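You operate a simulated robot arm through the tools that you are given. There is no shell and no other tool. Be economical: measure what you need, move in short steps, check, and stop when the job is done.

Carry out the task below with a simulated robot arm. There is one attempt and no reset: what you move stays moved.

Task
Bag the yellow tray's brown cone and clip it in the yellow press.
Fine: stand the cone on the round plate, slip the clear bag over it; swing the arm out again afterwards. Set down upright: what you pick out.

Only the result counts: the job must be done as asked and must still hold three seconds after the hand-in. Knocking over, shifting, dropping, spilling or breaking anything else fails it.

Robot
A 7-joint arm with a two-finger parallel gripper, fixed in place. Base frame: the origin is at the foot of the arm, x ahead of it, y to its left, z up. Units: cm, rad, N and s.
With the tool pointing down near the work surface it reaches from about 10 to 96 cm from the base axis. Its first joint turns from -2.897 to 2.897 rad. Payload 3.43 kg.
The tool frame sits at the grasp point between the pads (the TCP): z along the fingers, y along the line on which they close. The tips reach 3 cm beyond it. The gripper opens to 9.4 cm. The fingers are 2.8 cm wide and 1 cm thick; the gripper's body (5 by 9.6 cm) begins 5.5 cm behind the TCP.
Orientation is that of the tool frame in the base frame, as a unit quaternion [x, y, z, w]. With the fingers straight down and closing along the base's y, the tool's x points along the base's -x, its y along +y and its z along -z.

Tools
- The arm moves only by the tool arm_command. Its argument "steps" is a list of rows, each a list of 7 numbers: the turn, a rotation vector about the tool's x, y, z in rad, then the shift along the tool's x, y, z in cm, then the gripper command, from -1 (fully open) to 1 (shut), values between in proportion. In form: [[wx, wy, wz, tx, ty, tz, grip], ...]. A call has 1 to 10 rows; each row shifts and turns the commanded pose from where the row before left it, along the tool's axes as they then stand. Each row takes 0.2 s and may step no farther than 5 cm and 0.15 rad from the row before; otherwise, or with a gripper value out of range, the whole call is refused. Where a pose cannot be reached the arm comes as near as it can. A force on the tool above 90 N (or 10 N above the force at the start of the call, whichever is more), or a blocked arm, ends the call early, and 0.2 s more pass. Each finger travels about 4.5 cm/s and halts on what it meets, pressing with about 39 N; the grip force reading is that of the motor and also rises with nothing between the fingers. The clock runs only during rows and for 0.2 s after the last one: add rows that do not move to give the fingers time. The reply holds the time, the measured pose of the TCP, the force on the tool along the base axes, the opening and the grip force, in the units named above and with some noise, with the torque about the TCP (base axes, N m) and any sound that the robot's microphone picked up, and new pictures: "pictures" is both (left out), scene, wrist or none.
- Cameras (640 x 400 px; columns grow to the right, rows downward): "scene" is fixed at [5.19, -64.9, 171.59]; the picture's right is [0.54, -0.84, 0.00], its down [-0.71, -0.46, -0.54] and it looks along [0.45, 0.29, -0.84] (base axes); focal length 326 px, centre (320, 200). "wrist" rides on the gripper at [7.6, 1.4, -10.2] in the tool frame; the picture's right is [-0.18, 0.98, 0.00], its down [-0.75, -0.14, -0.64] and it looks along [-0.63, -0.12, 0.77] (tool axes); focal length 243 px, centre (320, 200). There is no depth. A picture from a camera that has moved, and an enlarged one, comes with that camera's place and axes in the base frame and with its lens.
- raise_lower(by): slides the trunk up (or, below 0, down) by that many cm; the arm rides with it, the base frame stays. It gives what a move gives, with no picture.
- zoom(camera, box): a new picture of the part [left, top, right, bottom] of that camera's present view, enlarged. It takes no simulated time.
- sign_off(): hands the job in; it is judged then, once.

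Go step by step. Nothing tells you positions but the pictures and the camera data: compare them with the known pose of the tool, close in by small moves and look again before you grip or let go. The budget is 120 turns and 200 pictures, counting those below and the enlarged ones. Unless the task says otherwise, let go and move clear before handing in, and close with one line.

The tools are called after ">>>" as name(argument=value, ...) on one line, values as JSON. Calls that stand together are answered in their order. arm_command: Moves the arm, as the interface text tells. Its arguments: {"type":"object","properties":{"steps":{"type":"array","items":{"type":"array","items":{"type":"number"}}},"pictures":{"type":"string","enum":["both","scene","wrist","none"]}},"required":["steps"]} The other tools are called the same way: raise_lower (by) slides the trunk up or down; zoom (camera, box) takes an enlarged picture of a part of a camera's view; sign_off () hands the job in.

At the start:

```text
time_s: 0.0
ee_pos: [25.97, -39.4, 140.84]
tool_rot: [0.0, 1.0, 0.0, 0.0]
contact_force: [-0.4, 0.0, -0.3]
wrist_torque: [0.0, 0.0, 0.01]
opening: 9.41
finger_force: 0.2
trunk travel left (down, up): [-57.5, 3.5]
```

scene: 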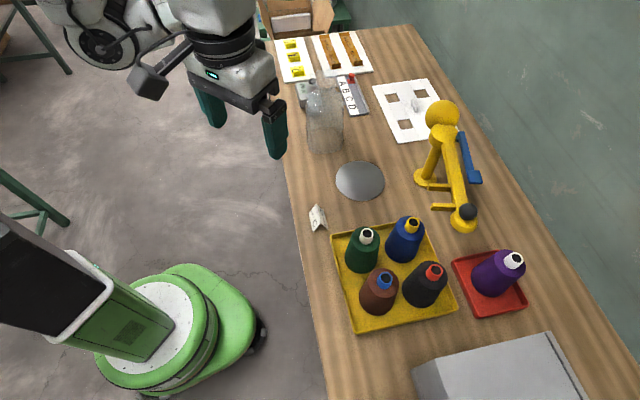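
wrist: 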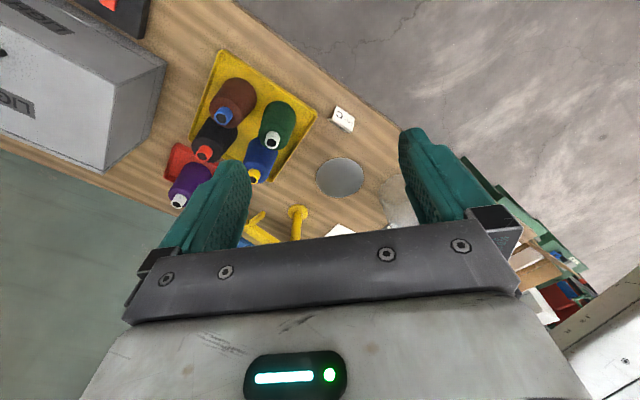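

I see a yellow tray with four thread cones (brown one with a blue tip), a grey round plate, a clear bag/cover and a yellow press-like device. I'll zoom in to understand them before moving.

>>> zoom(camera="scene", box=[380, 70, 540, 240])

>>> zoom(camera="scene", box=[260, 20, 420, 220])

>>> zoom(camera="scene", box=[300, 190, 540, 340])

```text
2.35 times, centred on (460, 155) of scene
camera zoom: at [5.19, -64.9, 171.59], right [0.54, -0.84, 0.0], down [-0.71, -0.46, -0.54], along [0.45, 0.29, -0.84], focal length 768 px, centre (-9, 306)
```

zoom: 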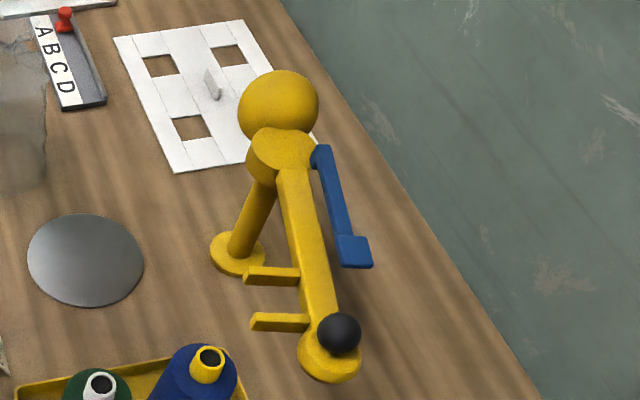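

```text
2.00 times, centred on (340, 120) of scene
camera zoom: at [5.19, -64.9, 171.59], right [0.54, -0.84, 0.0], down [-0.71, -0.46, -0.54], along [0.45, 0.29, -0.84], focal length 653 px, centre (280, 360)
```

zoom: 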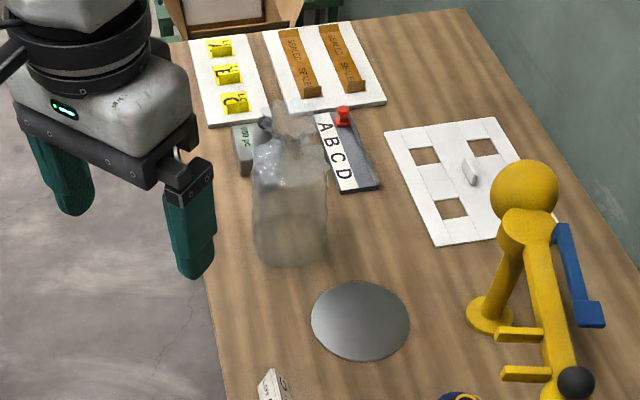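

```text
2.67 times, centred on (420, 265) of scene
camera zoom: at [5.19, -64.9, 171.59], right [0.54, -0.84, 0.0], down [-0.71, -0.46, -0.54], along [0.45, 0.29, -0.84], focal length 870 px, centre (53, 27)
```

zoom: 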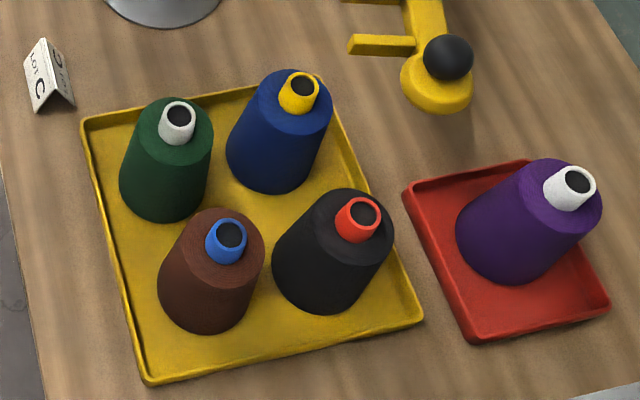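

The cone to pick is the brown one, tip near (36,-64,95); plate near (69,-40,79); the press post is near (83,-57) with its arm swung out towards (55,-72). I'll move closer over the press to see how it works.

>>> arm_command(steps=[[0, 0, 0, -3.17, -3.33, 1.33, -1], [0, 0, 0, -3.17, -3.33, 1.33, -1], [0, 0, 0, -3.17, -3.33, 1.33, -1], [0, 0, 0, -3.17, -3.33, 1.33, -1], [0, 0, 0, -3.17, -3.33, 1.33, -1], [0, 0, 0, -3.17, -3.33, 1.33, -1]])

```text
time_s: 1.4
ee_pos: [45.56, -59.64, 133.0]
tool_rot: [0.0, 1.0, 0.0, -0.001]
contact_force: [0.2, -0.2, 0.6]
wrist_torque: [-0.02, 0.01, -0.06]
opening: 9.42
finger_force: 0.0
trunk travel left (down, up): [-57.5, 3.5]
camera wrist: at [37.95, -58.3, 143.25], right [0.18, 0.98, 0.0], down [0.75, -0.14, 0.64], along [0.63, -0.12, -0.77], focal length 243 px, centre (320, 200)
```

scene: 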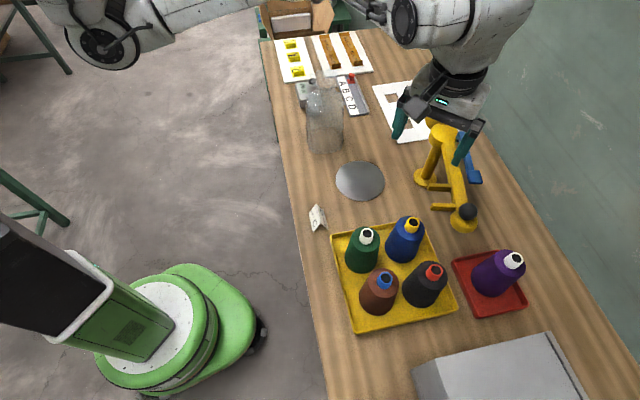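
wrist: 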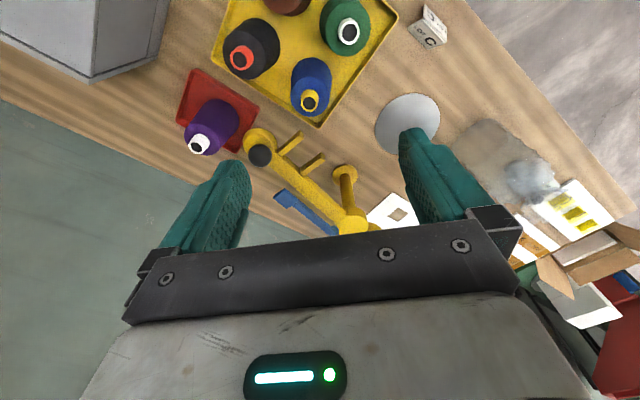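

The press is now in the wrist view (which is upside-down). I'll zoom into it and the bag.

>>> zoom(camera="wrist", box=[230, 110, 400, 240])

>>> zoom(camera="scene", box=[270, 60, 390, 210])

```text
3.08 times, centred on (315, 175) of wrist
camera zoom: at [37.95, -58.3, 143.25], right [0.18, 0.98, 0.0], down [0.75, -0.14, 0.64], along [0.63, -0.12, -0.77], focal length 746 px, centre (335, 277)
```

zoom: 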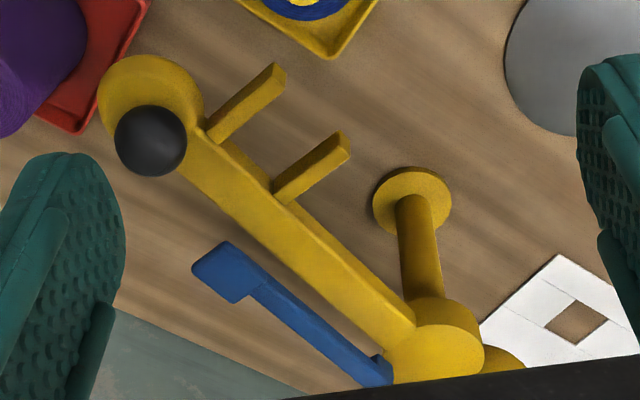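

```text
2.67 times, centred on (330, 135) of scene
camera zoom: at [5.19, -64.9, 171.59], right [0.54, -0.84, 0.0], down [-0.71, -0.46, -0.54], along [0.45, 0.29, -0.84], focal length 870 px, centre (293, 373)
```

zoom: 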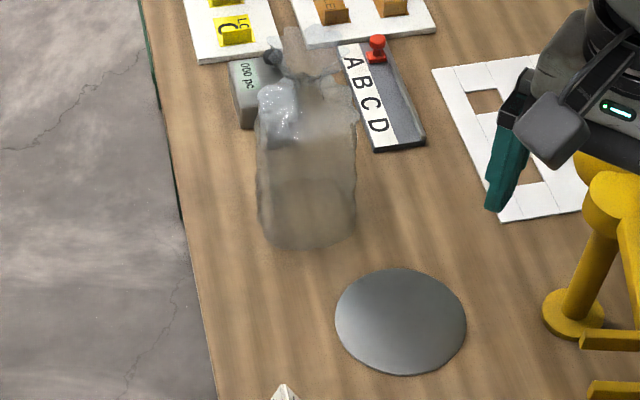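

Triangulation: knob (58,-73.5,103.5), prongs at z≈100 pointing to the swing direction, centred at 22.5 cm from the post, matching plate distance; blue press lever above the beam. Now I go above the brown cone's blue tube.

>>> arm_command(steps=[[0, 0, 0, 1.91, -0.93, 3.6, -1], [0, 0, 0, 1.91, -0.93, 3.6, -1], [0, 0, 0, 1.91, -0.93, 3.6, -1], [0, 0, 0, 1.91, -0.93, 3.6, -1], [0, 0, 0, 1.91, -0.93, 3.6, -1]])

```text
time_s: 2.6
ee_pos: [35.65, -64.32, 114.91]
tool_rot: [0.0, 1.0, 0.0, 0.001]
contact_force: [-0.2, -0.3, -0.3]
wrist_torque: [0.02, 0.04, 0.01]
opening: 9.41
finger_force: 0.0
trunk travel left (down, up): [-57.5, 3.5]
camera wrist: at [28.13, -62.84, 125.32], right [0.18, 0.98, 0.0], down [0.75, -0.14, 0.64], along [0.63, -0.12, -0.77], focal length 243 px, centre (320, 200)
```

scene: 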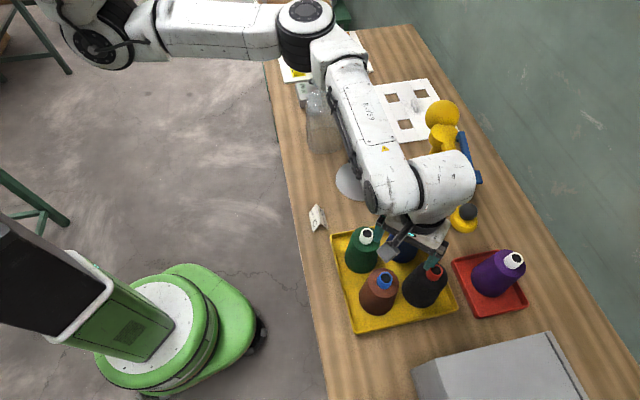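
wrist: 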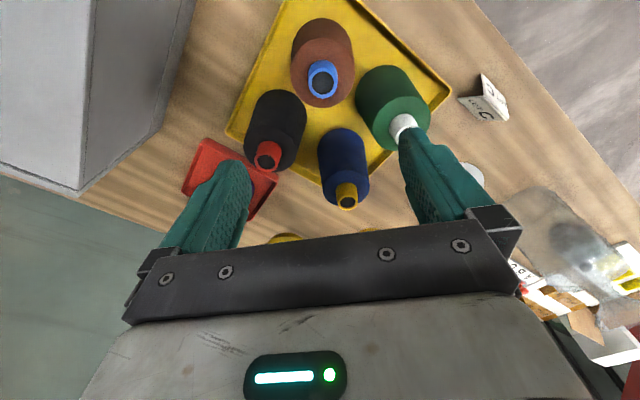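

The tube is nearly under the tool. I'll zoom for accurate height of its rim.

>>> zoom(camera="wrist", box=[270, 10, 370, 120])

>>> zoom(camera="scene", box=[340, 240, 440, 330])

```text
3.64 times, centred on (320, 65) of wrist
camera zoom: at [28.13, -62.84, 125.32], right [0.18, 0.98, 0.0], down [0.75, -0.14, 0.64], along [0.63, -0.12, -0.77], focal length 882 px, centre (320, 691)
```

zoom: 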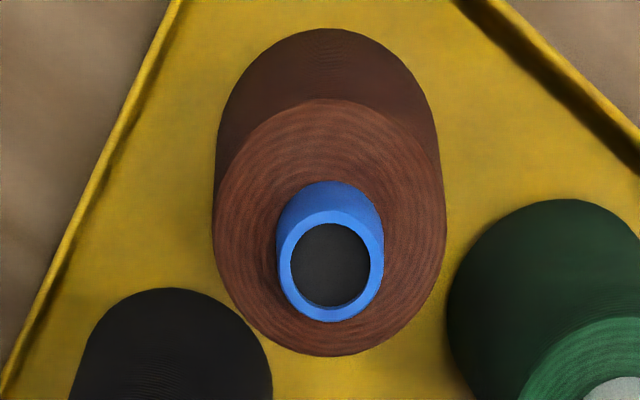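

```text
4.44 times, centred on (390, 285) of scene
camera zoom: at [5.19, -64.9, 171.59], right [0.54, -0.84, 0.0], down [-0.71, -0.46, -0.54], along [0.45, 0.29, -0.84], focal length 1450 px, centre (9, -178)
```

zoom: 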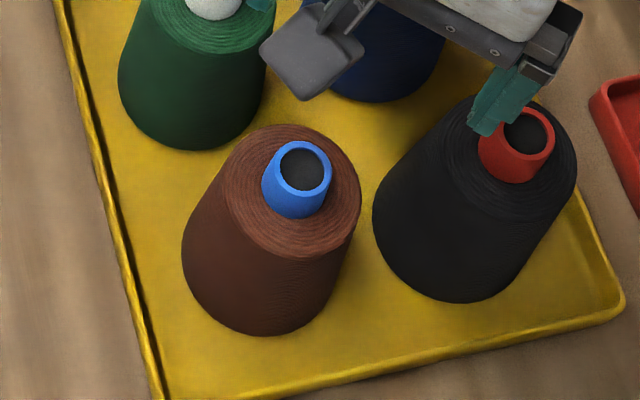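

Rim of blue tube at about (35.1,-64.0,97.7), diameter 3 cm, shoulder near z 93. Descending and checking before gripping.

>>> arm_command(steps=[[0, 0, 0, 0.5, 0.3, 4, -1], [0, 0, 0, 0, 0, 4, -1], [0, 0, 0, 0, 0, 4, -1], [0, 0, 0, 0, 0, 3, -1], [0, 0, 0, 0, 0, 1, -1]])

```text
time_s: 3.8
ee_pos: [35.13, -64.01, 99.03]
tool_rot: [-0.001, 1.0, 0.001, 0.0]
contact_force: [0.3, -0.5, 0.6]
wrist_torque: [0.01, -0.03, 0.01]
opening: 9.38
finger_force: 0.0
trunk travel left (down, up): [-57.5, 3.5]
camera wrist: at [27.59, -62.47, 109.36], right [0.18, 0.98, 0.0], down [0.75, -0.14, 0.64], along [0.63, -0.12, -0.77], focal length 243 px, centre (320, 200)
```

scene: 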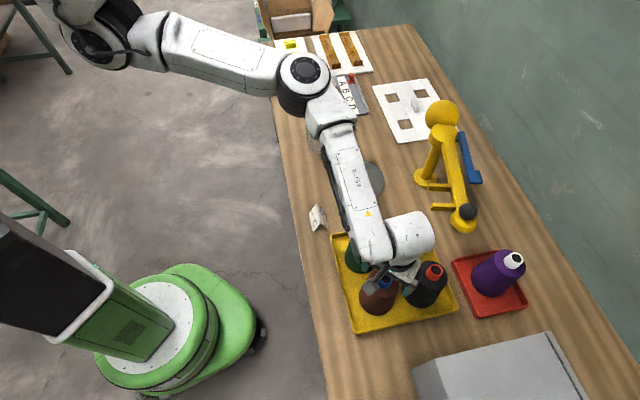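
wrist: 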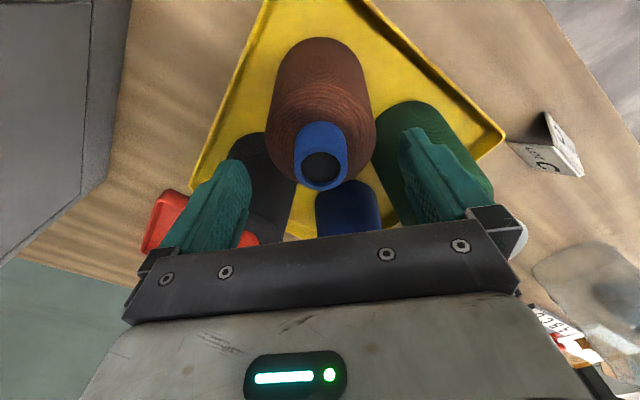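

The tube is centred between the fingers. Lowering 1.8 cm and closing.

>>> arm_command(steps=[[0, 0, 0, 0, 0.1, 1.8, -1], [0, 0, 0, 0, 0, 0, 1], [0, 0, 0, 0, 0, 0, 1], [0, 0, 0, 0, 0, 0, 1], [0, 0, 0, 0, 0, 0, 1], [0, 0, 0, 0, 0, 0, 1], [0, 0, 0, 0, 0, 0, 1]])

```text
time_s: 5.4
ee_pos: [35.08, -64.08, 97.49]
tool_rot: [0.001, 1.0, -0.004, 0.0]
contact_force: [0.5, -7.0, 34.2]
wrist_torque: [-0.16, 0.03, -0.05]
opening: 3.36
finger_force: 39.1
trunk travel left (down, up): [-57.5, 3.5]
camera wrist: at [27.56, -62.51, 107.74], right [0.18, 0.98, -0.01], down [0.75, -0.14, 0.64], along [0.63, -0.12, -0.77], focal length 243 px, centre (320, 200)
```

scene: 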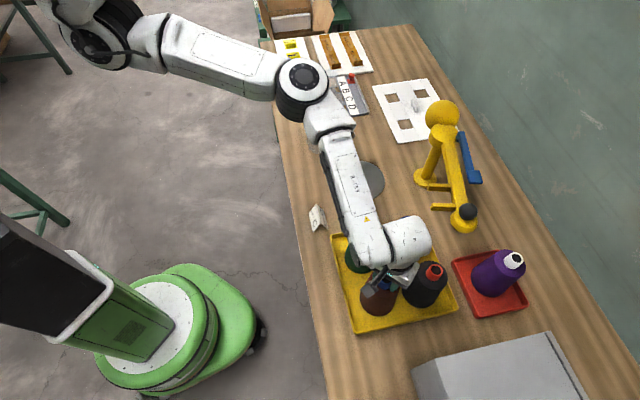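
wrist: 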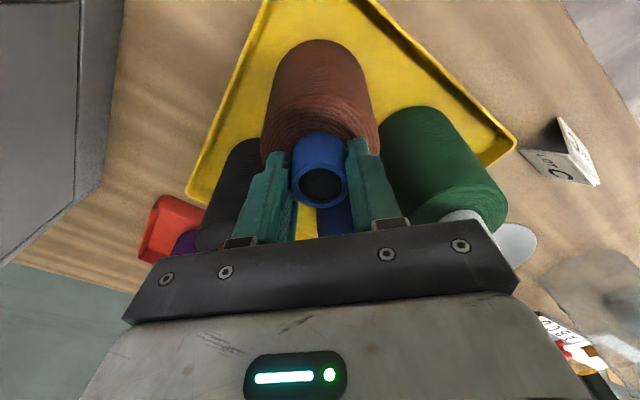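

Gripped at 3.4 cm; fingertips rest on the shoulder. Lifting straight up.

>>> arm_command(steps=[[0, 0, 0, 0, 0, -1, 1], [0, 0, 0, 0, 0, -2, 1], [0, 0, 0, 0, 0, -3, 1], [0, 0, 0, 0, 0, -4, 1], [0, 0, 0, 0, 0, -4, 1], [0, 0, 0, 0, 0, -4, 1], [0, 0, 0, 0, 0, -4, 1], [0, 0, 0, 0, 0, -3, 1]])

```text
time_s: 7.2
ee_pos: [35.03, -63.52, 122.09]
tool_rot: [0.0, 1.0, 0.001, 0.0]
contact_force: [0.3, -0.4, -4.9]
wrist_torque: [0.02, 0.02, 0.01]
opening: 3.36
finger_force: 39.0
trunk travel left (down, up): [-57.5, 3.5]
camera wrist: at [27.45, -62.04, 132.33], right [0.18, 0.98, 0.0], down [0.75, -0.14, 0.64], along [0.63, -0.12, -0.77], focal length 243 px, centre (320, 200)
```

scene: 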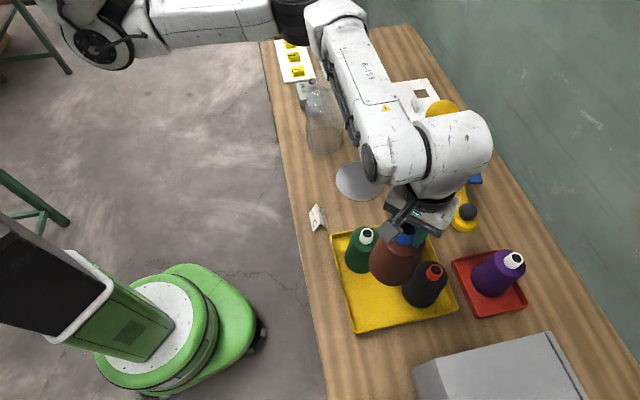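
wrist: 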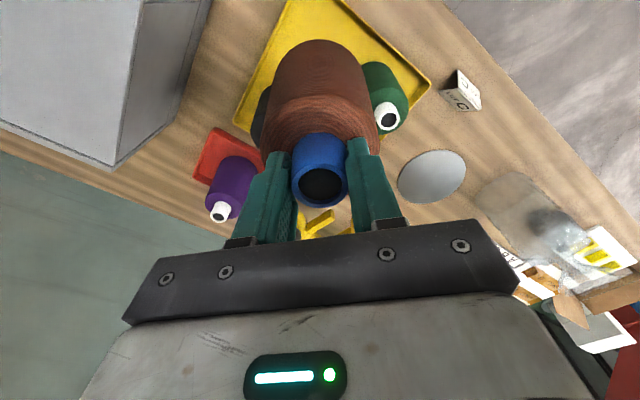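

Cone lifted, held level. Carrying it over towards the plate at (68.8,-40.1).

>>> arm_command(steps=[[0, 0, 0, -3.3, 2.3, 0, 1], [0, 0, 0, -3.3, 2.3, 0, 1], [0, 0, 0, -3.3, 2.3, 0, 1], [0, 0, 0, -3.3, 2.3, 0, 1], [0, 0, 0, -3.3, 2.3, 0, 1], [0, 0, 0, -3.3, 2.3, 0, 1], [0, 0, 0, -3.3, 2.3, 0, 1], [0, 0, 0, -3.3, 2.3, 0, 1], [0, 0, 0, -3.3, 2.3, 0, 1], [0, 0, 0, -3.3, 2.3, 0, 1]])

```text
time_s: 9.4
ee_pos: [67.82, -40.62, 122.57]
tool_rot: [0.0, 1.0, 0.0, 0.001]
contact_force: [1.1, 0.3, -5.2]
wrist_torque: [0.01, 0.01, 0.0]
opening: 3.36
finger_force: 39.2
trunk travel left (down, up): [-57.5, 3.5]
camera wrist: at [60.24, -39.09, 132.8], right [0.18, 0.98, 0.0], down [0.75, -0.14, 0.64], along [0.63, -0.12, -0.77], focal length 243 px, centre (320, 200)
```

scene: 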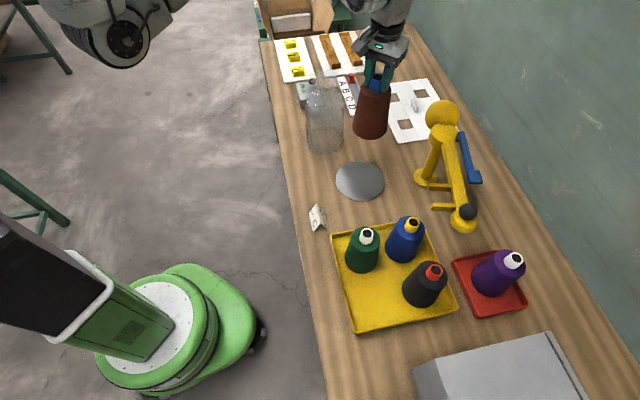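
wrist: 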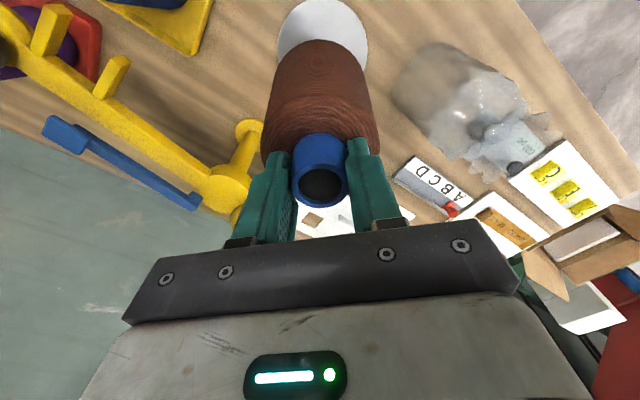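

Cone is above the plate region. Zooming to pin down plate centre before lowering.

>>> zoom(camera="wrist", box=[250, 0, 400, 100])

>>> zoom(camera="scene", box=[300, 40, 440, 220])

```text
4.00 times, centred on (325, 50) of wrist
camera zoom: at [60.24, -39.09, 132.8], right [0.18, 0.98, 0.0], down [0.75, -0.14, 0.64], along [0.63, -0.12, -0.77], focal length 970 px, centre (300, 800)
```

zoom: 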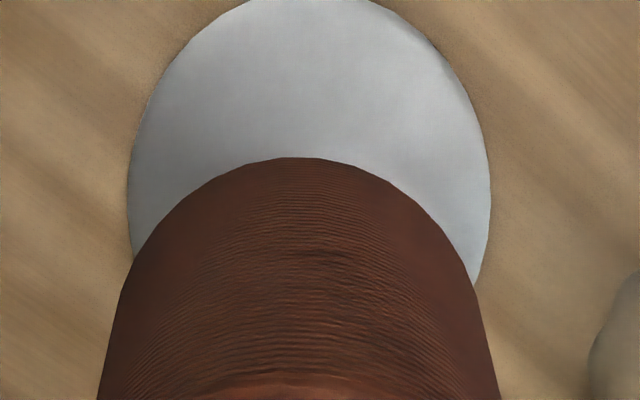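

```text
2.22 times, centred on (370, 130) of scene
camera zoom: at [5.19, -64.9, 171.59], right [0.54, -0.84, 0.0], down [-0.71, -0.46, -0.54], along [0.45, 0.29, -0.84], focal length 725 px, centre (209, 356)
```

zoom: 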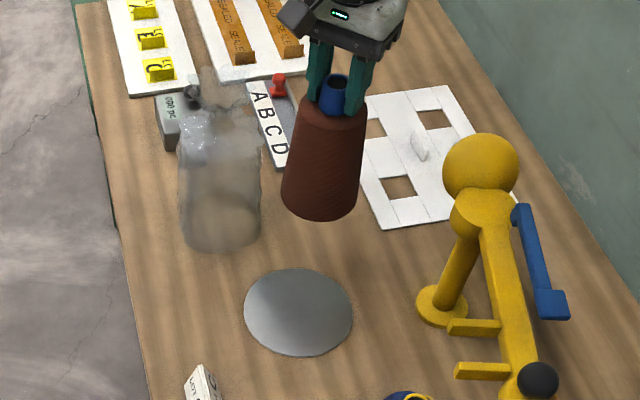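

Cone length implies tray floor ≈82, plate centre ≈(67.1,-40.5). Lowering over it to just above contact.

>>> arm_command(steps=[[0, 0, 0, 0.7, 0.1, 4, 1], [0, 0, 0, 0, 0, 4, 1], [0, 0, 0, 0, 0, 4, 1], [0, 0, 0, 0, 0, 4, 1], [0, 0, 0, 0, 0, 4, 1], [0, 0, 0, 0, 0, 1.5, 1]])

```text
time_s: 10.8
ee_pos: [67.32, -40.38, 100.61]
tool_rot: [-0.001, 1.0, 0.0, 0.0]
contact_force: [-0.4, -0.1, -5.5]
wrist_torque: [-0.01, 0.04, -0.04]
opening: 3.35
finger_force: 38.8
trunk travel left (down, up): [-57.5, 3.5]
camera wrist: at [59.74, -38.97, 110.93], right [0.18, 0.98, 0.0], down [0.75, -0.14, 0.64], along [0.63, -0.12, -0.77], focal length 243 px, centre (320, 200)
```

scene: 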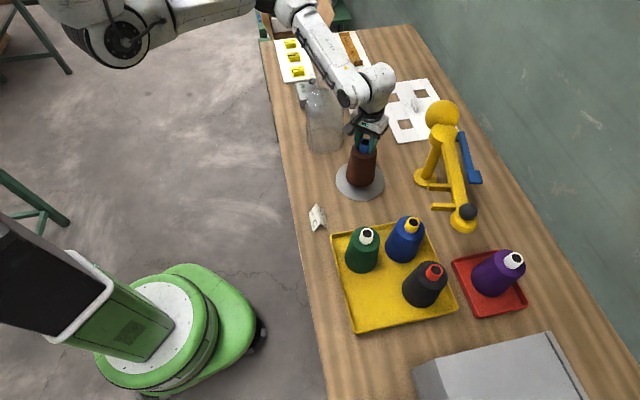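
wrist: 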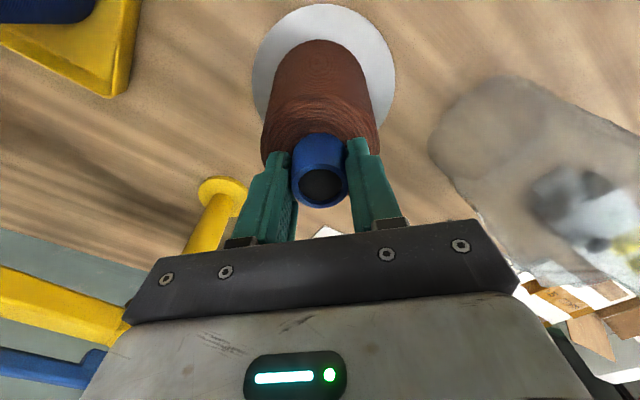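

>>> zoom(camera="scene", box=[320, 120, 400, 210])

>>> zoom(camera="wrist", box=[230, 0, 420, 140])

```text
4.44 times, centred on (360, 165) of scene
camera zoom: at [5.19, -64.9, 171.59], right [0.54, -0.84, 0.0], down [-0.71, -0.46, -0.54], along [0.45, 0.29, -0.84], focal length 1450 px, centre (142, 356)
```

zoom: 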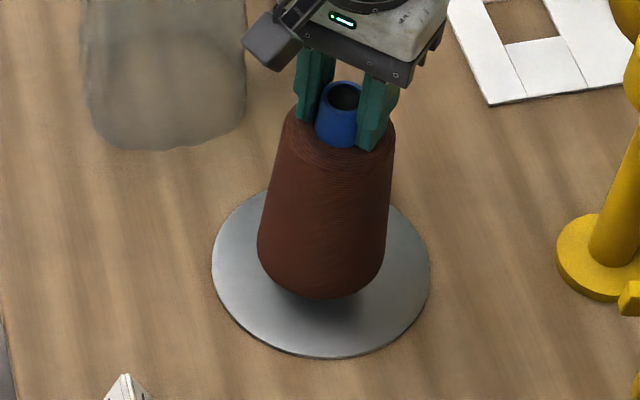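

```text
2.86 times, centred on (325, 70) of wrist
camera zoom: at [59.74, -38.97, 110.93], right [0.18, 0.98, 0.0], down [0.75, -0.14, 0.64], along [0.63, -0.12, -0.77], focal length 693 px, centre (306, 571)
```

zoom: 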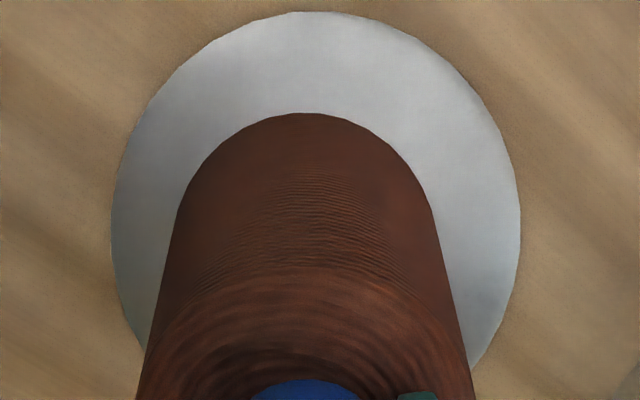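

Cone is centred on the plate within ~0.3 cm, about 2.5 cm above. Lowering gently to contact.

>>> arm_command(steps=[[0, 0, 0, -0.2, 0.15, 0.8, 1], [0, 0, 0, 0, 0, 0.6, 1], [0, 0, 0, 0, 0, 0.4, 1], [0, 0, 0, 0, 0, 0.3, 1]], pictures="none")

```text
time_s: 11.8
ee_pos: [67.58, -40.5, 98.57]
tool_rot: [0.0, 1.0, 0.0, 0.0]
contact_force: [0.3, 0.2, -5.9]
wrist_torque: [-0.01, 0.0, 0.01]
opening: 3.35
finger_force: 39.1
trunk travel left (down, up): [-57.5, 3.5]
```

>>> arm_command(steps=[[0, 0, 0, 0, 0.1, 0.3, 1], [0, 0, 0, 0, 0, 0.3, 1], [0, 0, 0, 0, 0, 0, 1]], pictures="scene")

>>> zoom(camera="scene", box=[320, 120, 400, 210])

```text
time_s: 12.6
ee_pos: [67.54, -40.46, 97.98]
tool_rot: [0.0, 1.0, 0.0, 0.0]
contact_force: [0.6, 0.5, -6.0]
wrist_torque: [0.01, -0.02, -0.03]
opening: 3.37
finger_force: 38.9
trunk travel left (down, up): [-57.5, 3.5]
```

scene: 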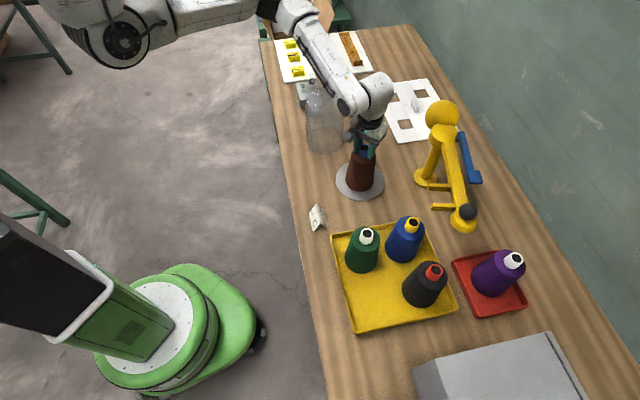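

```text
4.44 times, centred on (360, 165) of scene
camera zoom: at [5.19, -64.9, 171.59], right [0.54, -0.84, 0.0], down [-0.71, -0.46, -0.54], along [0.45, 0.29, -0.84], focal length 1450 px, centre (142, 356)
```

zoom: 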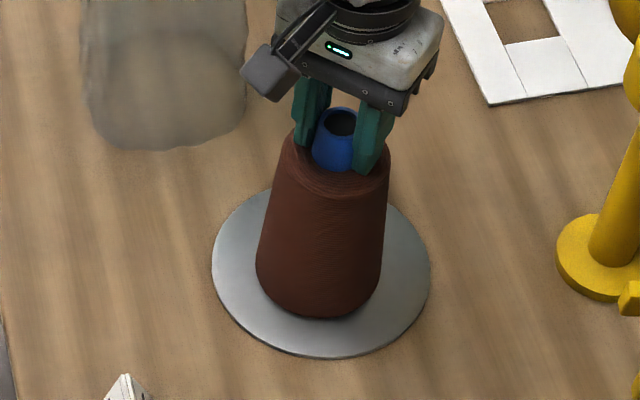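

Almost down and centred. Continue in small steps until the weight comes off.

>>> arm_command(steps=[[0, 0, 0, 0, -0.1, 0.2, 1], [0, 0, 0, 0, 0, 0.2, 1], [0, 0, 0, 0, 0, 0, 1]], pictures="none")

```text
time_s: 13.4
ee_pos: [67.55, -40.55, 97.71]
tool_rot: [-0.001, 1.0, 0.0, 0.001]
contact_force: [-0.3, 2.7, 8.4]
wrist_torque: [0.79, 0.15, 0.04]
opening: 3.36
finger_force: 39.1
trunk travel left (down, up): [-57.5, 3.5]
```

Contact made (cone base on plate). Releasing, then rising clear.

>>> arm_command(steps=[[0, 0, 0, 0, 0, -0.1, 0.2], [0, 0, 0, 0, 0, 0, -0.3], [0, 0, 0, 0, 0, 0, -1], [0, 0, 0, 0, 0, 0, -1], [0, 0, 0, 0, 0, 0, -1], [0, 0, 0, 0, 0, -2, -1], [0, 0, 0, 0, 0, -4, -1], [0, 0, 0, 0, 0, -4, -1], [0, 0, 0, 2, 0, -4, -1], [0, 0, 0, 3, 2, -4, -1]])

>>> zoom(camera="scene", box=[270, 40, 400, 210])

```text
refused: row 10 steps farther than a row can; nothing moved
```

```text
2.35 times, centred on (335, 125) of scene
camera zoom: at [5.19, -64.9, 171.59], right [0.54, -0.84, 0.0], down [-0.71, -0.46, -0.54], along [0.45, 0.29, -0.84], focal length 768 px, centre (285, 376)
```

zoom: 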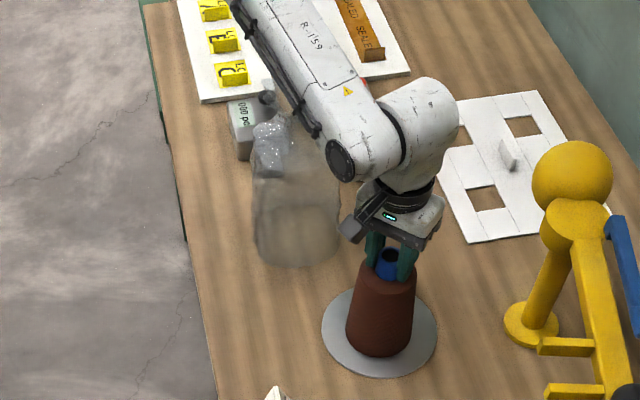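

Refused for step size only; nothing moved. Repeating with shorter steps.

>>> arm_command(steps=[[0, 0, 0, 0, 0, -0.1, 0.2], [0, 0, 0, 0, 0, 0, -0.3], [0, 0, 0, 0, 0, 0, -1], [0, 0, 0, 0, 0, 0, -1], [0, 0, 0, 0, 0, 0, -1], [0, 0, 0, 0, 0, -2, -1], [0, 0, 0, 0, 0, -4, -1], [0, 0, 0, 0, 0, -4, -1], [0, 0, 0, 2, 0, -4, -1], [0, 0, 0, 3, 2, -3, -1]])

>>> zoom(camera="scene", box=[320, 120, 400, 210])

```text
time_s: 15.6
ee_pos: [62.37, -38.55, 114.72]
tool_rot: [0.0, 1.0, 0.0, 0.0]
contact_force: [0.5, 1.1, 0.3]
wrist_torque: [0.01, -0.03, -0.02]
opening: 9.41
finger_force: 0.0
trunk travel left (down, up): [-57.5, 3.5]
camera wrist: at [54.82, -37.08, 125.03], right [0.18, 0.98, 0.0], down [0.75, -0.14, 0.64], along [0.63, -0.12, -0.77], focal length 243 px, centre (320, 200)
```

scene: 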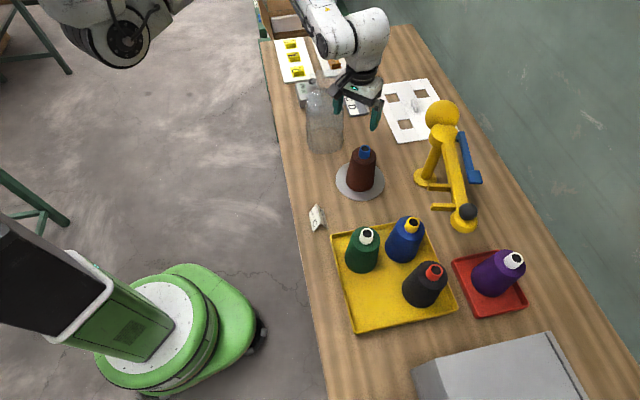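
wrist: 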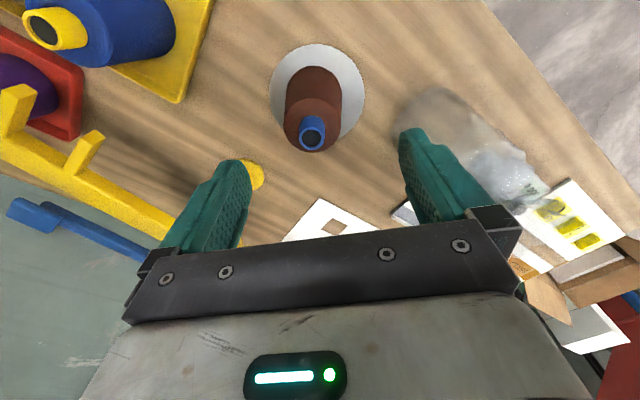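

```text
4.44 times, centred on (360, 165) of scene
camera zoom: at [5.19, -64.9, 171.59], right [0.54, -0.84, 0.0], down [-0.71, -0.46, -0.54], along [0.45, 0.29, -0.84], focal length 1450 px, centre (142, 356)
```

zoom: 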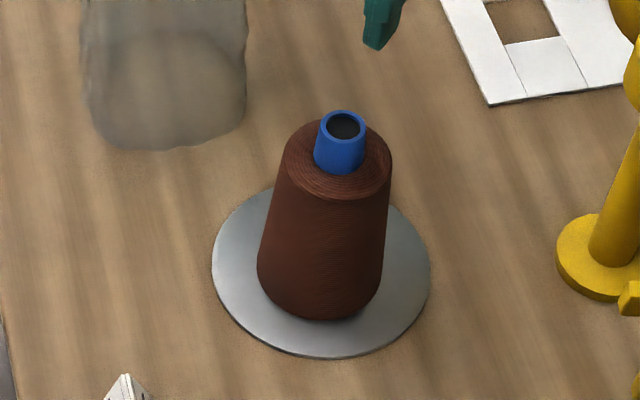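

Cone stands on the plate, centred. Now backing up to view the clear bag.

>>> arm_command(steps=[[0, 0, 0, 0.5, 0.5, -4, -1], [0, 0, 0, 2, 2.5, -3, -1], [0, 0, 0, 2.5, 3, -2.5, -1], [0, 0, 0, 2.5, 3, -2.5, -1], [0, 0, 0, 2, 3.5, -2, -1], [0, 0, 0, 2, 3.5, -2, -1]])

>>> zoom(camera="scene", box=[280, 60, 370, 170])

```text
time_s: 17.0
ee_pos: [52.24, -24.01, 130.86]
tool_rot: [-0.001, 1.0, 0.001, 0.0]
contact_force: [-0.6, 0.4, 0.9]
wrist_torque: [0.03, 0.03, 0.0]
opening: 9.4
finger_force: 0.1
out of reach, approached as far as the arm can: row 6
trunk travel left (down, up): [-57.5, 3.5]
camera wrist: at [44.72, -22.55, 141.1], right [0.18, 0.98, 0.0], down [0.75, -0.14, 0.64], along [0.63, -0.12, -0.77], focal length 243 px, centre (320, 200)
```

scene: 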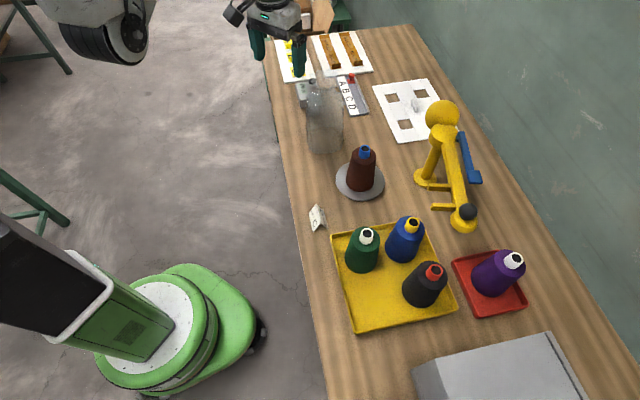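
wrist: 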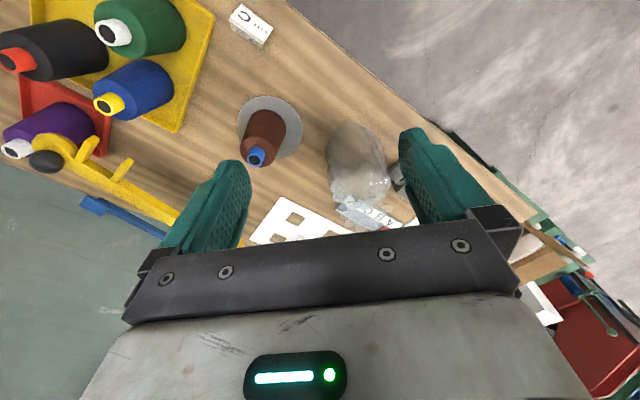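

```text
3.64 times, centred on (325, 115) of scene
camera zoom: at [5.19, -64.9, 171.59], right [0.54, -0.84, 0.0], down [-0.71, -0.46, -0.54], along [0.45, 0.29, -0.84], focal length 1187 px, centre (302, 509)
```

zoom: 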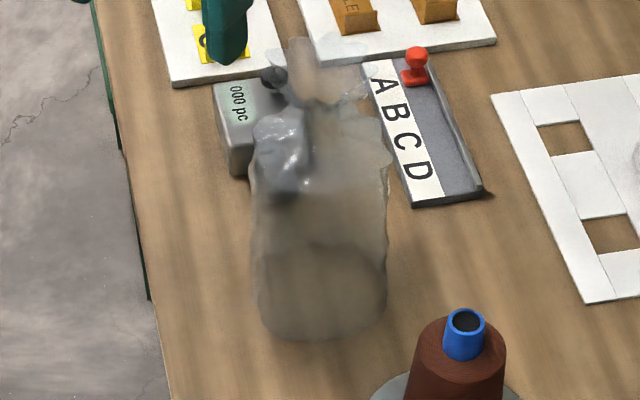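

>>> zoom(camera="wrist", box=[300, 100, 430, 240])

```text
2.86 times, centred on (365, 170) of wrist
camera zoom: at [44.72, -22.55, 141.1], right [0.18, 0.98, 0.0], down [0.75, -0.14, 0.64], along [0.63, -0.12, -0.77], focal length 693 px, centre (191, 286)
```

zoom: 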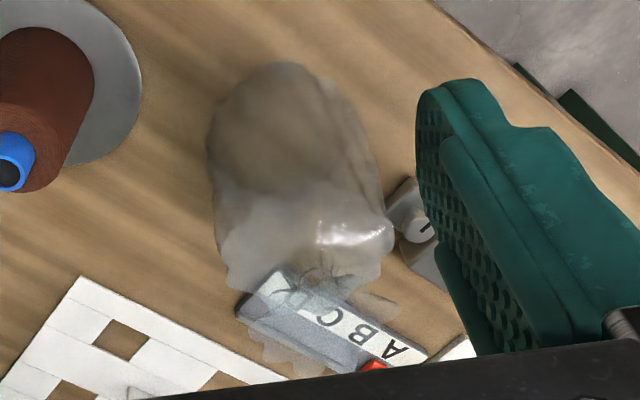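

Bag: body ≈13 cm wide at (76.6,-20.5), gathered neck near z≈103.6, ruffle above it to ~110. Moving closer for a better look.

>>> arm_command(steps=[[0, 0, 0, -3.45, 0.75, 2.7, -1], [0, 0, 0, -3.45, 0.75, 2.7, -1], [0, 0, 0, -3.45, 0.75, 2.7, -1], [0, 0, 0, -3.45, 0.75, 2.7, -1]])

>>> zoom(camera="wrist", box=[240, 60, 420, 240])

>>> zoom(camera="scene", box=[280, 60, 370, 170])

```text
time_s: 18.0
ee_pos: [66.34, -21.12, 120.17]
tool_rot: [0.0, 1.0, 0.0, 0.0]
contact_force: [-0.5, -1.1, -0.5]
wrist_torque: [0.0, -0.01, 0.01]
opening: 9.44
finger_force: 0.0
trunk travel left (down, up): [-57.5, 3.5]
camera wrist: at [58.74, -19.75, 130.5], right [0.18, 0.98, 0.0], down [0.75, -0.14, 0.64], along [0.63, -0.12, -0.77], focal length 243 px, centre (320, 200)
```

scene: 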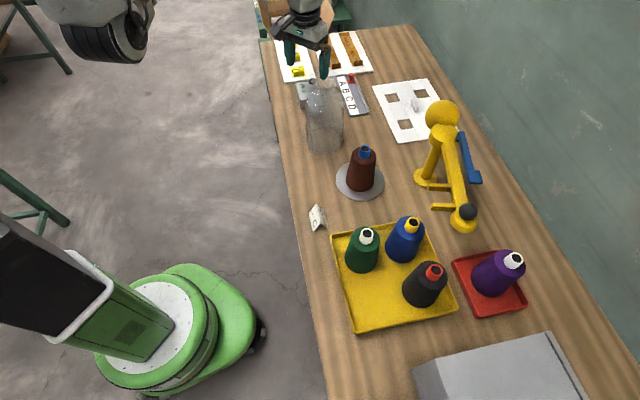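
wrist: 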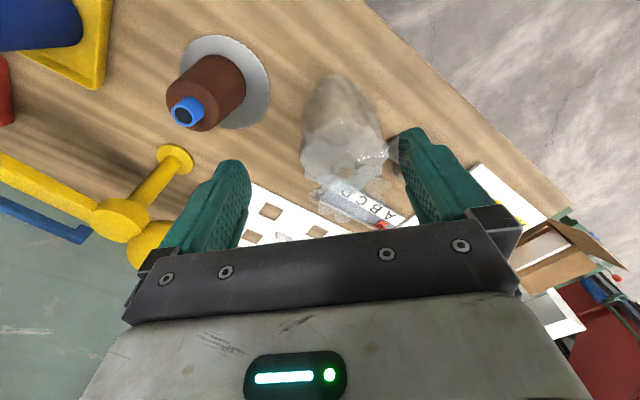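

```text
2.22 times, centred on (330, 150) of wrist
camera zoom: at [58.74, -19.75, 130.5], right [0.18, 0.98, 0.0], down [0.75, -0.14, 0.64], along [0.63, -0.12, -0.77], focal length 539 px, centre (298, 311)
```

zoom: 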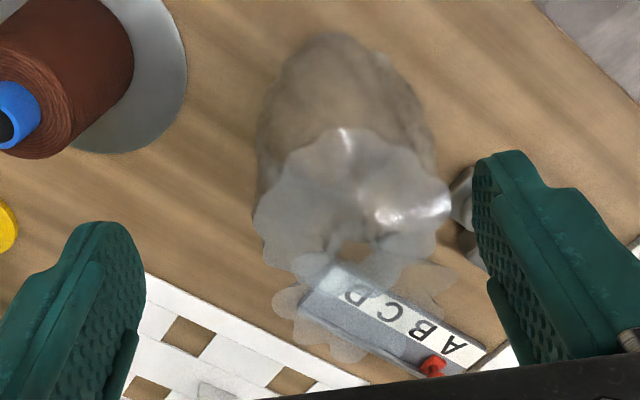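

```text
3.64 times, centred on (325, 115) of scene
camera zoom: at [5.19, -64.9, 171.59], right [0.54, -0.84, 0.0], down [-0.71, -0.46, -0.54], along [0.45, 0.29, -0.84], focal length 1187 px, centre (302, 509)
```

zoom: 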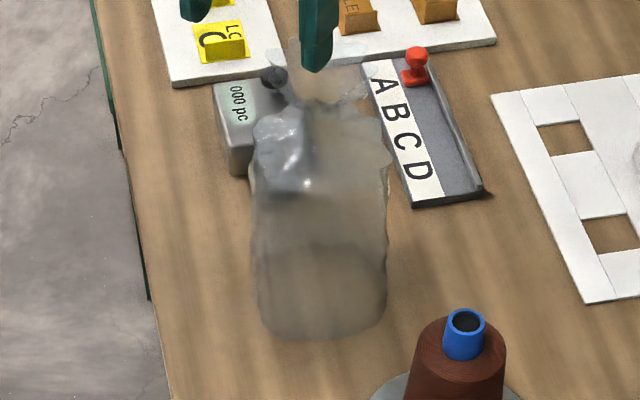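

The bag has a round shoulder, narrow neck, and flared ruffle. I want a precise ruffle width and centre.

>>> zoom(camera="wrist", box=[290, 110, 390, 230])

>>> zoom(camera="scene", box=[300, 60, 350, 120])

```text
3.33 times, centred on (340, 170) of wrist
camera zoom: at [58.74, -19.75, 130.5], right [0.18, 0.98, 0.0], down [0.75, -0.14, 0.64], along [0.63, -0.12, -0.77], focal length 809 px, centre (253, 300)
```

zoom: 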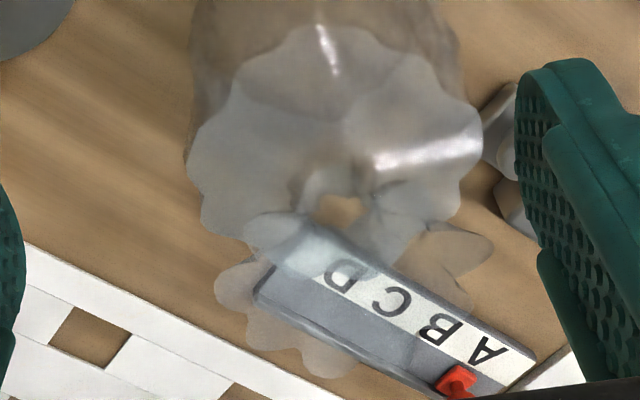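

```text
6.67 times, centred on (325, 90) of scene
camera zoom: at [5.19, -64.9, 171.59], right [0.54, -0.84, 0.0], down [-0.71, -0.46, -0.54], along [0.45, 0.29, -0.84], focal length 2176 px, centre (287, 933)
```

zoom: 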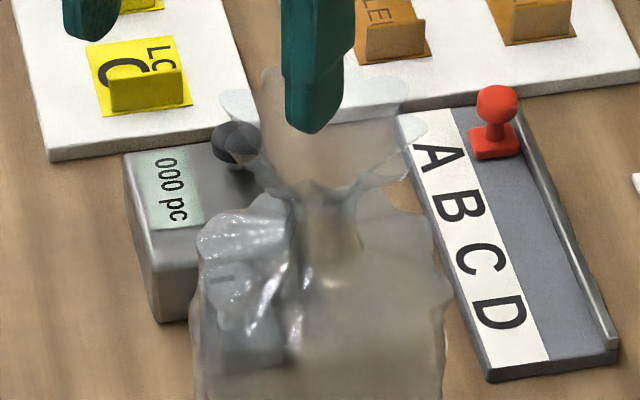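

Neck ≈(77.2,-19.5,103), ruffle flares to ~9.5 cm at z≈107. Positioning right above it with fingers open, then I'll look.

>>> arm_command(steps=[[0, 0, 0, -4, 0.6, 0, -1], [0, 0, 0, -4, 0.5, 0, -1], [0, 0, 0, -2.9, 0.5, 2, -1], [0, 0, 0, 0, 0, 2, -1]])

>>> zoom(camera="wrist", box=[220, 40, 420, 240])

>>> zoom(camera="scene", box=[285, 40, 365, 140])

```text
time_s: 19.0
ee_pos: [77.16, -19.51, 115.85]
tool_rot: [-0.001, 1.0, 0.0, 0.0]
contact_force: [-0.6, 0.1, 0.5]
wrist_torque: [0.02, -0.02, -0.03]
opening: 9.37
finger_force: 0.0
trunk travel left (down, up): [-57.5, 3.5]
camera wrist: at [69.5, -18.06, 126.26], right [0.18, 0.98, 0.0], down [0.75, -0.14, 0.64], along [0.63, -0.12, -0.77], focal length 243 px, centre (320, 200)
```

scene: 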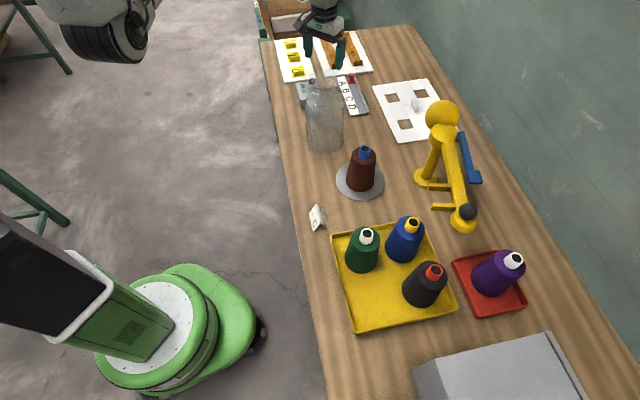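
wrist: 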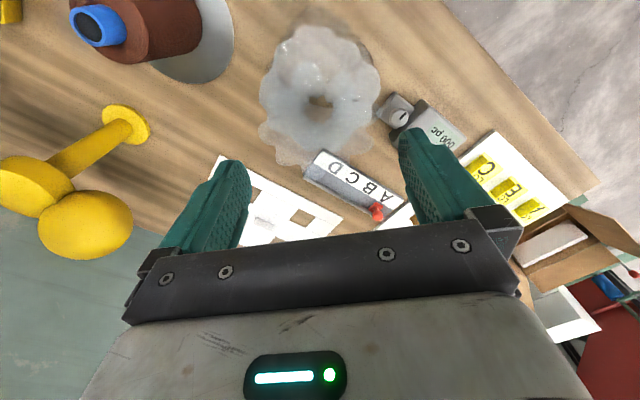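

```text
2.00 times, centred on (320, 140) of wrist
camera zoom: at [69.5, -18.06, 126.26], right [0.18, 0.98, 0.0], down [0.75, -0.14, 0.64], along [0.63, -0.12, -0.77], focal length 485 px, centre (320, 320)
```

zoom: 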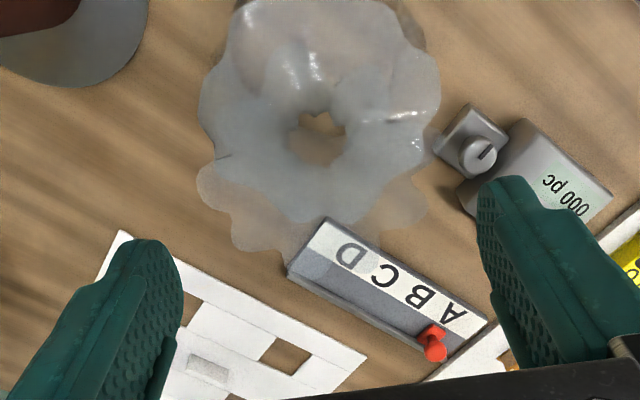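

```text
4.00 times, centred on (325, 90) of scene
camera zoom: at [5.19, -64.9, 171.59], right [0.54, -0.84, 0.0], down [-0.71, -0.46, -0.54], along [0.45, 0.29, -0.84], focal length 1305 px, centre (300, 640)
```

zoom: 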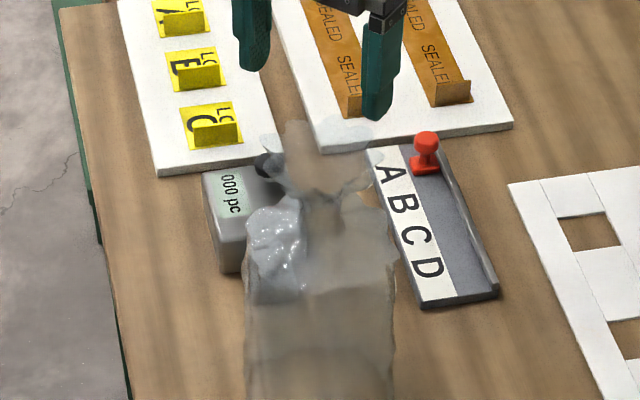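

Neck hole is at ~(77.3,-19.6). Descending slowly around the ruffle while watching force.

>>> arm_command(steps=[[0, 0, 0, -0.2, -0.2, 3, -1], [0, 0, 0, 0, 0, 1.2, -1], [0, 0, 0, 0, 0, 1, -1], [0, 0, 0, 0, 0, 1, -1]])

>>> zoom(camera="wrist", box=[220, 40, 420, 240])

>>> zoom(camera="scene", box=[285, 50, 365, 150])

```text
time_s: 20.0
ee_pos: [77.31, -19.81, 109.94]
tool_rot: [0.0, 1.0, 0.0, 0.0]
contact_force: [-0.1, 1.2, 0.3]
wrist_torque: [-0.02, -0.02, -0.03]
opening: 9.42
finger_force: 0.0
trunk travel left (down, up): [-57.5, 3.5]
camera wrist: at [69.8, -18.36, 120.21], right [0.18, 0.98, 0.0], down [0.75, -0.14, 0.64], along [0.63, -0.12, -0.77], focal length 243 px, centre (320, 200)
```

scene: 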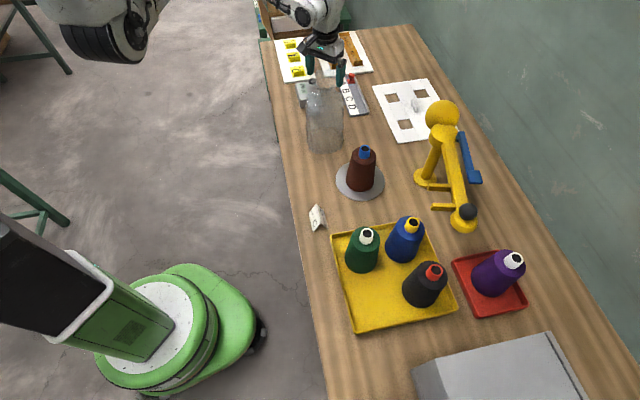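
wrist: 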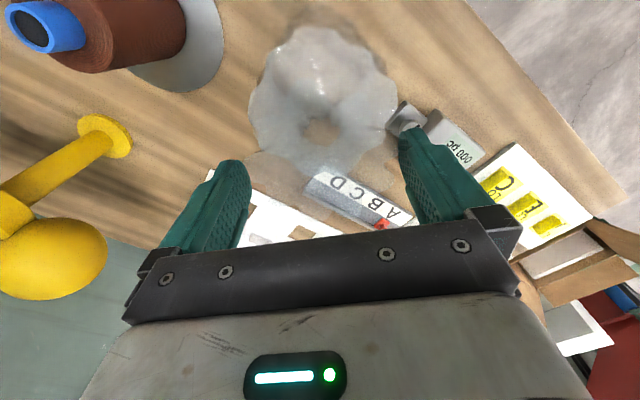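

```text
2.00 times, centred on (320, 140) of wrist
camera zoom: at [69.8, -18.36, 120.21], right [0.18, 0.98, 0.0], down [0.75, -0.14, 0.64], along [0.63, -0.12, -0.77], focal length 485 px, centre (320, 320)
```

zoom: 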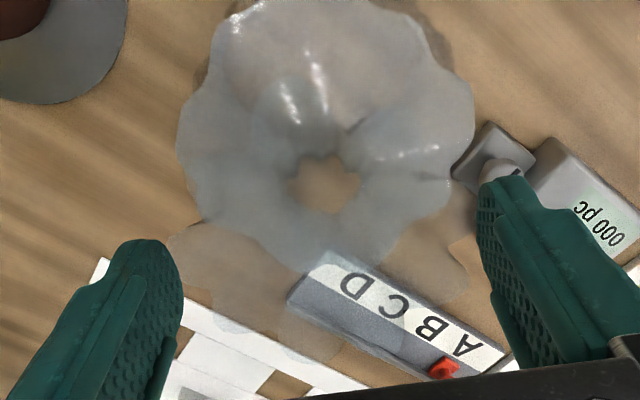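

```text
4.00 times, centred on (325, 100) of scene
camera zoom: at [5.19, -64.9, 171.59], right [0.54, -0.84, 0.0], down [-0.71, -0.46, -0.54], along [0.45, 0.29, -0.84], focal length 1305 px, centre (300, 600)
```

zoom: 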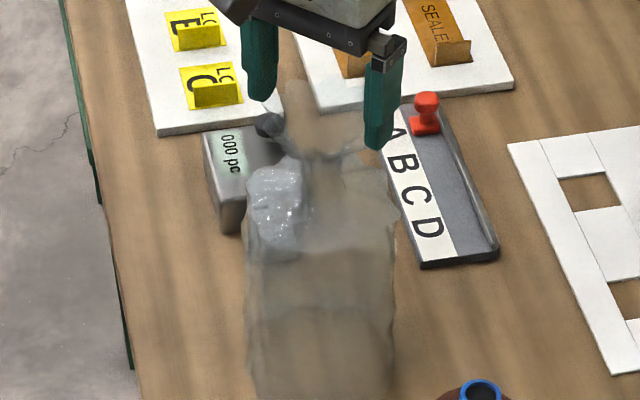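

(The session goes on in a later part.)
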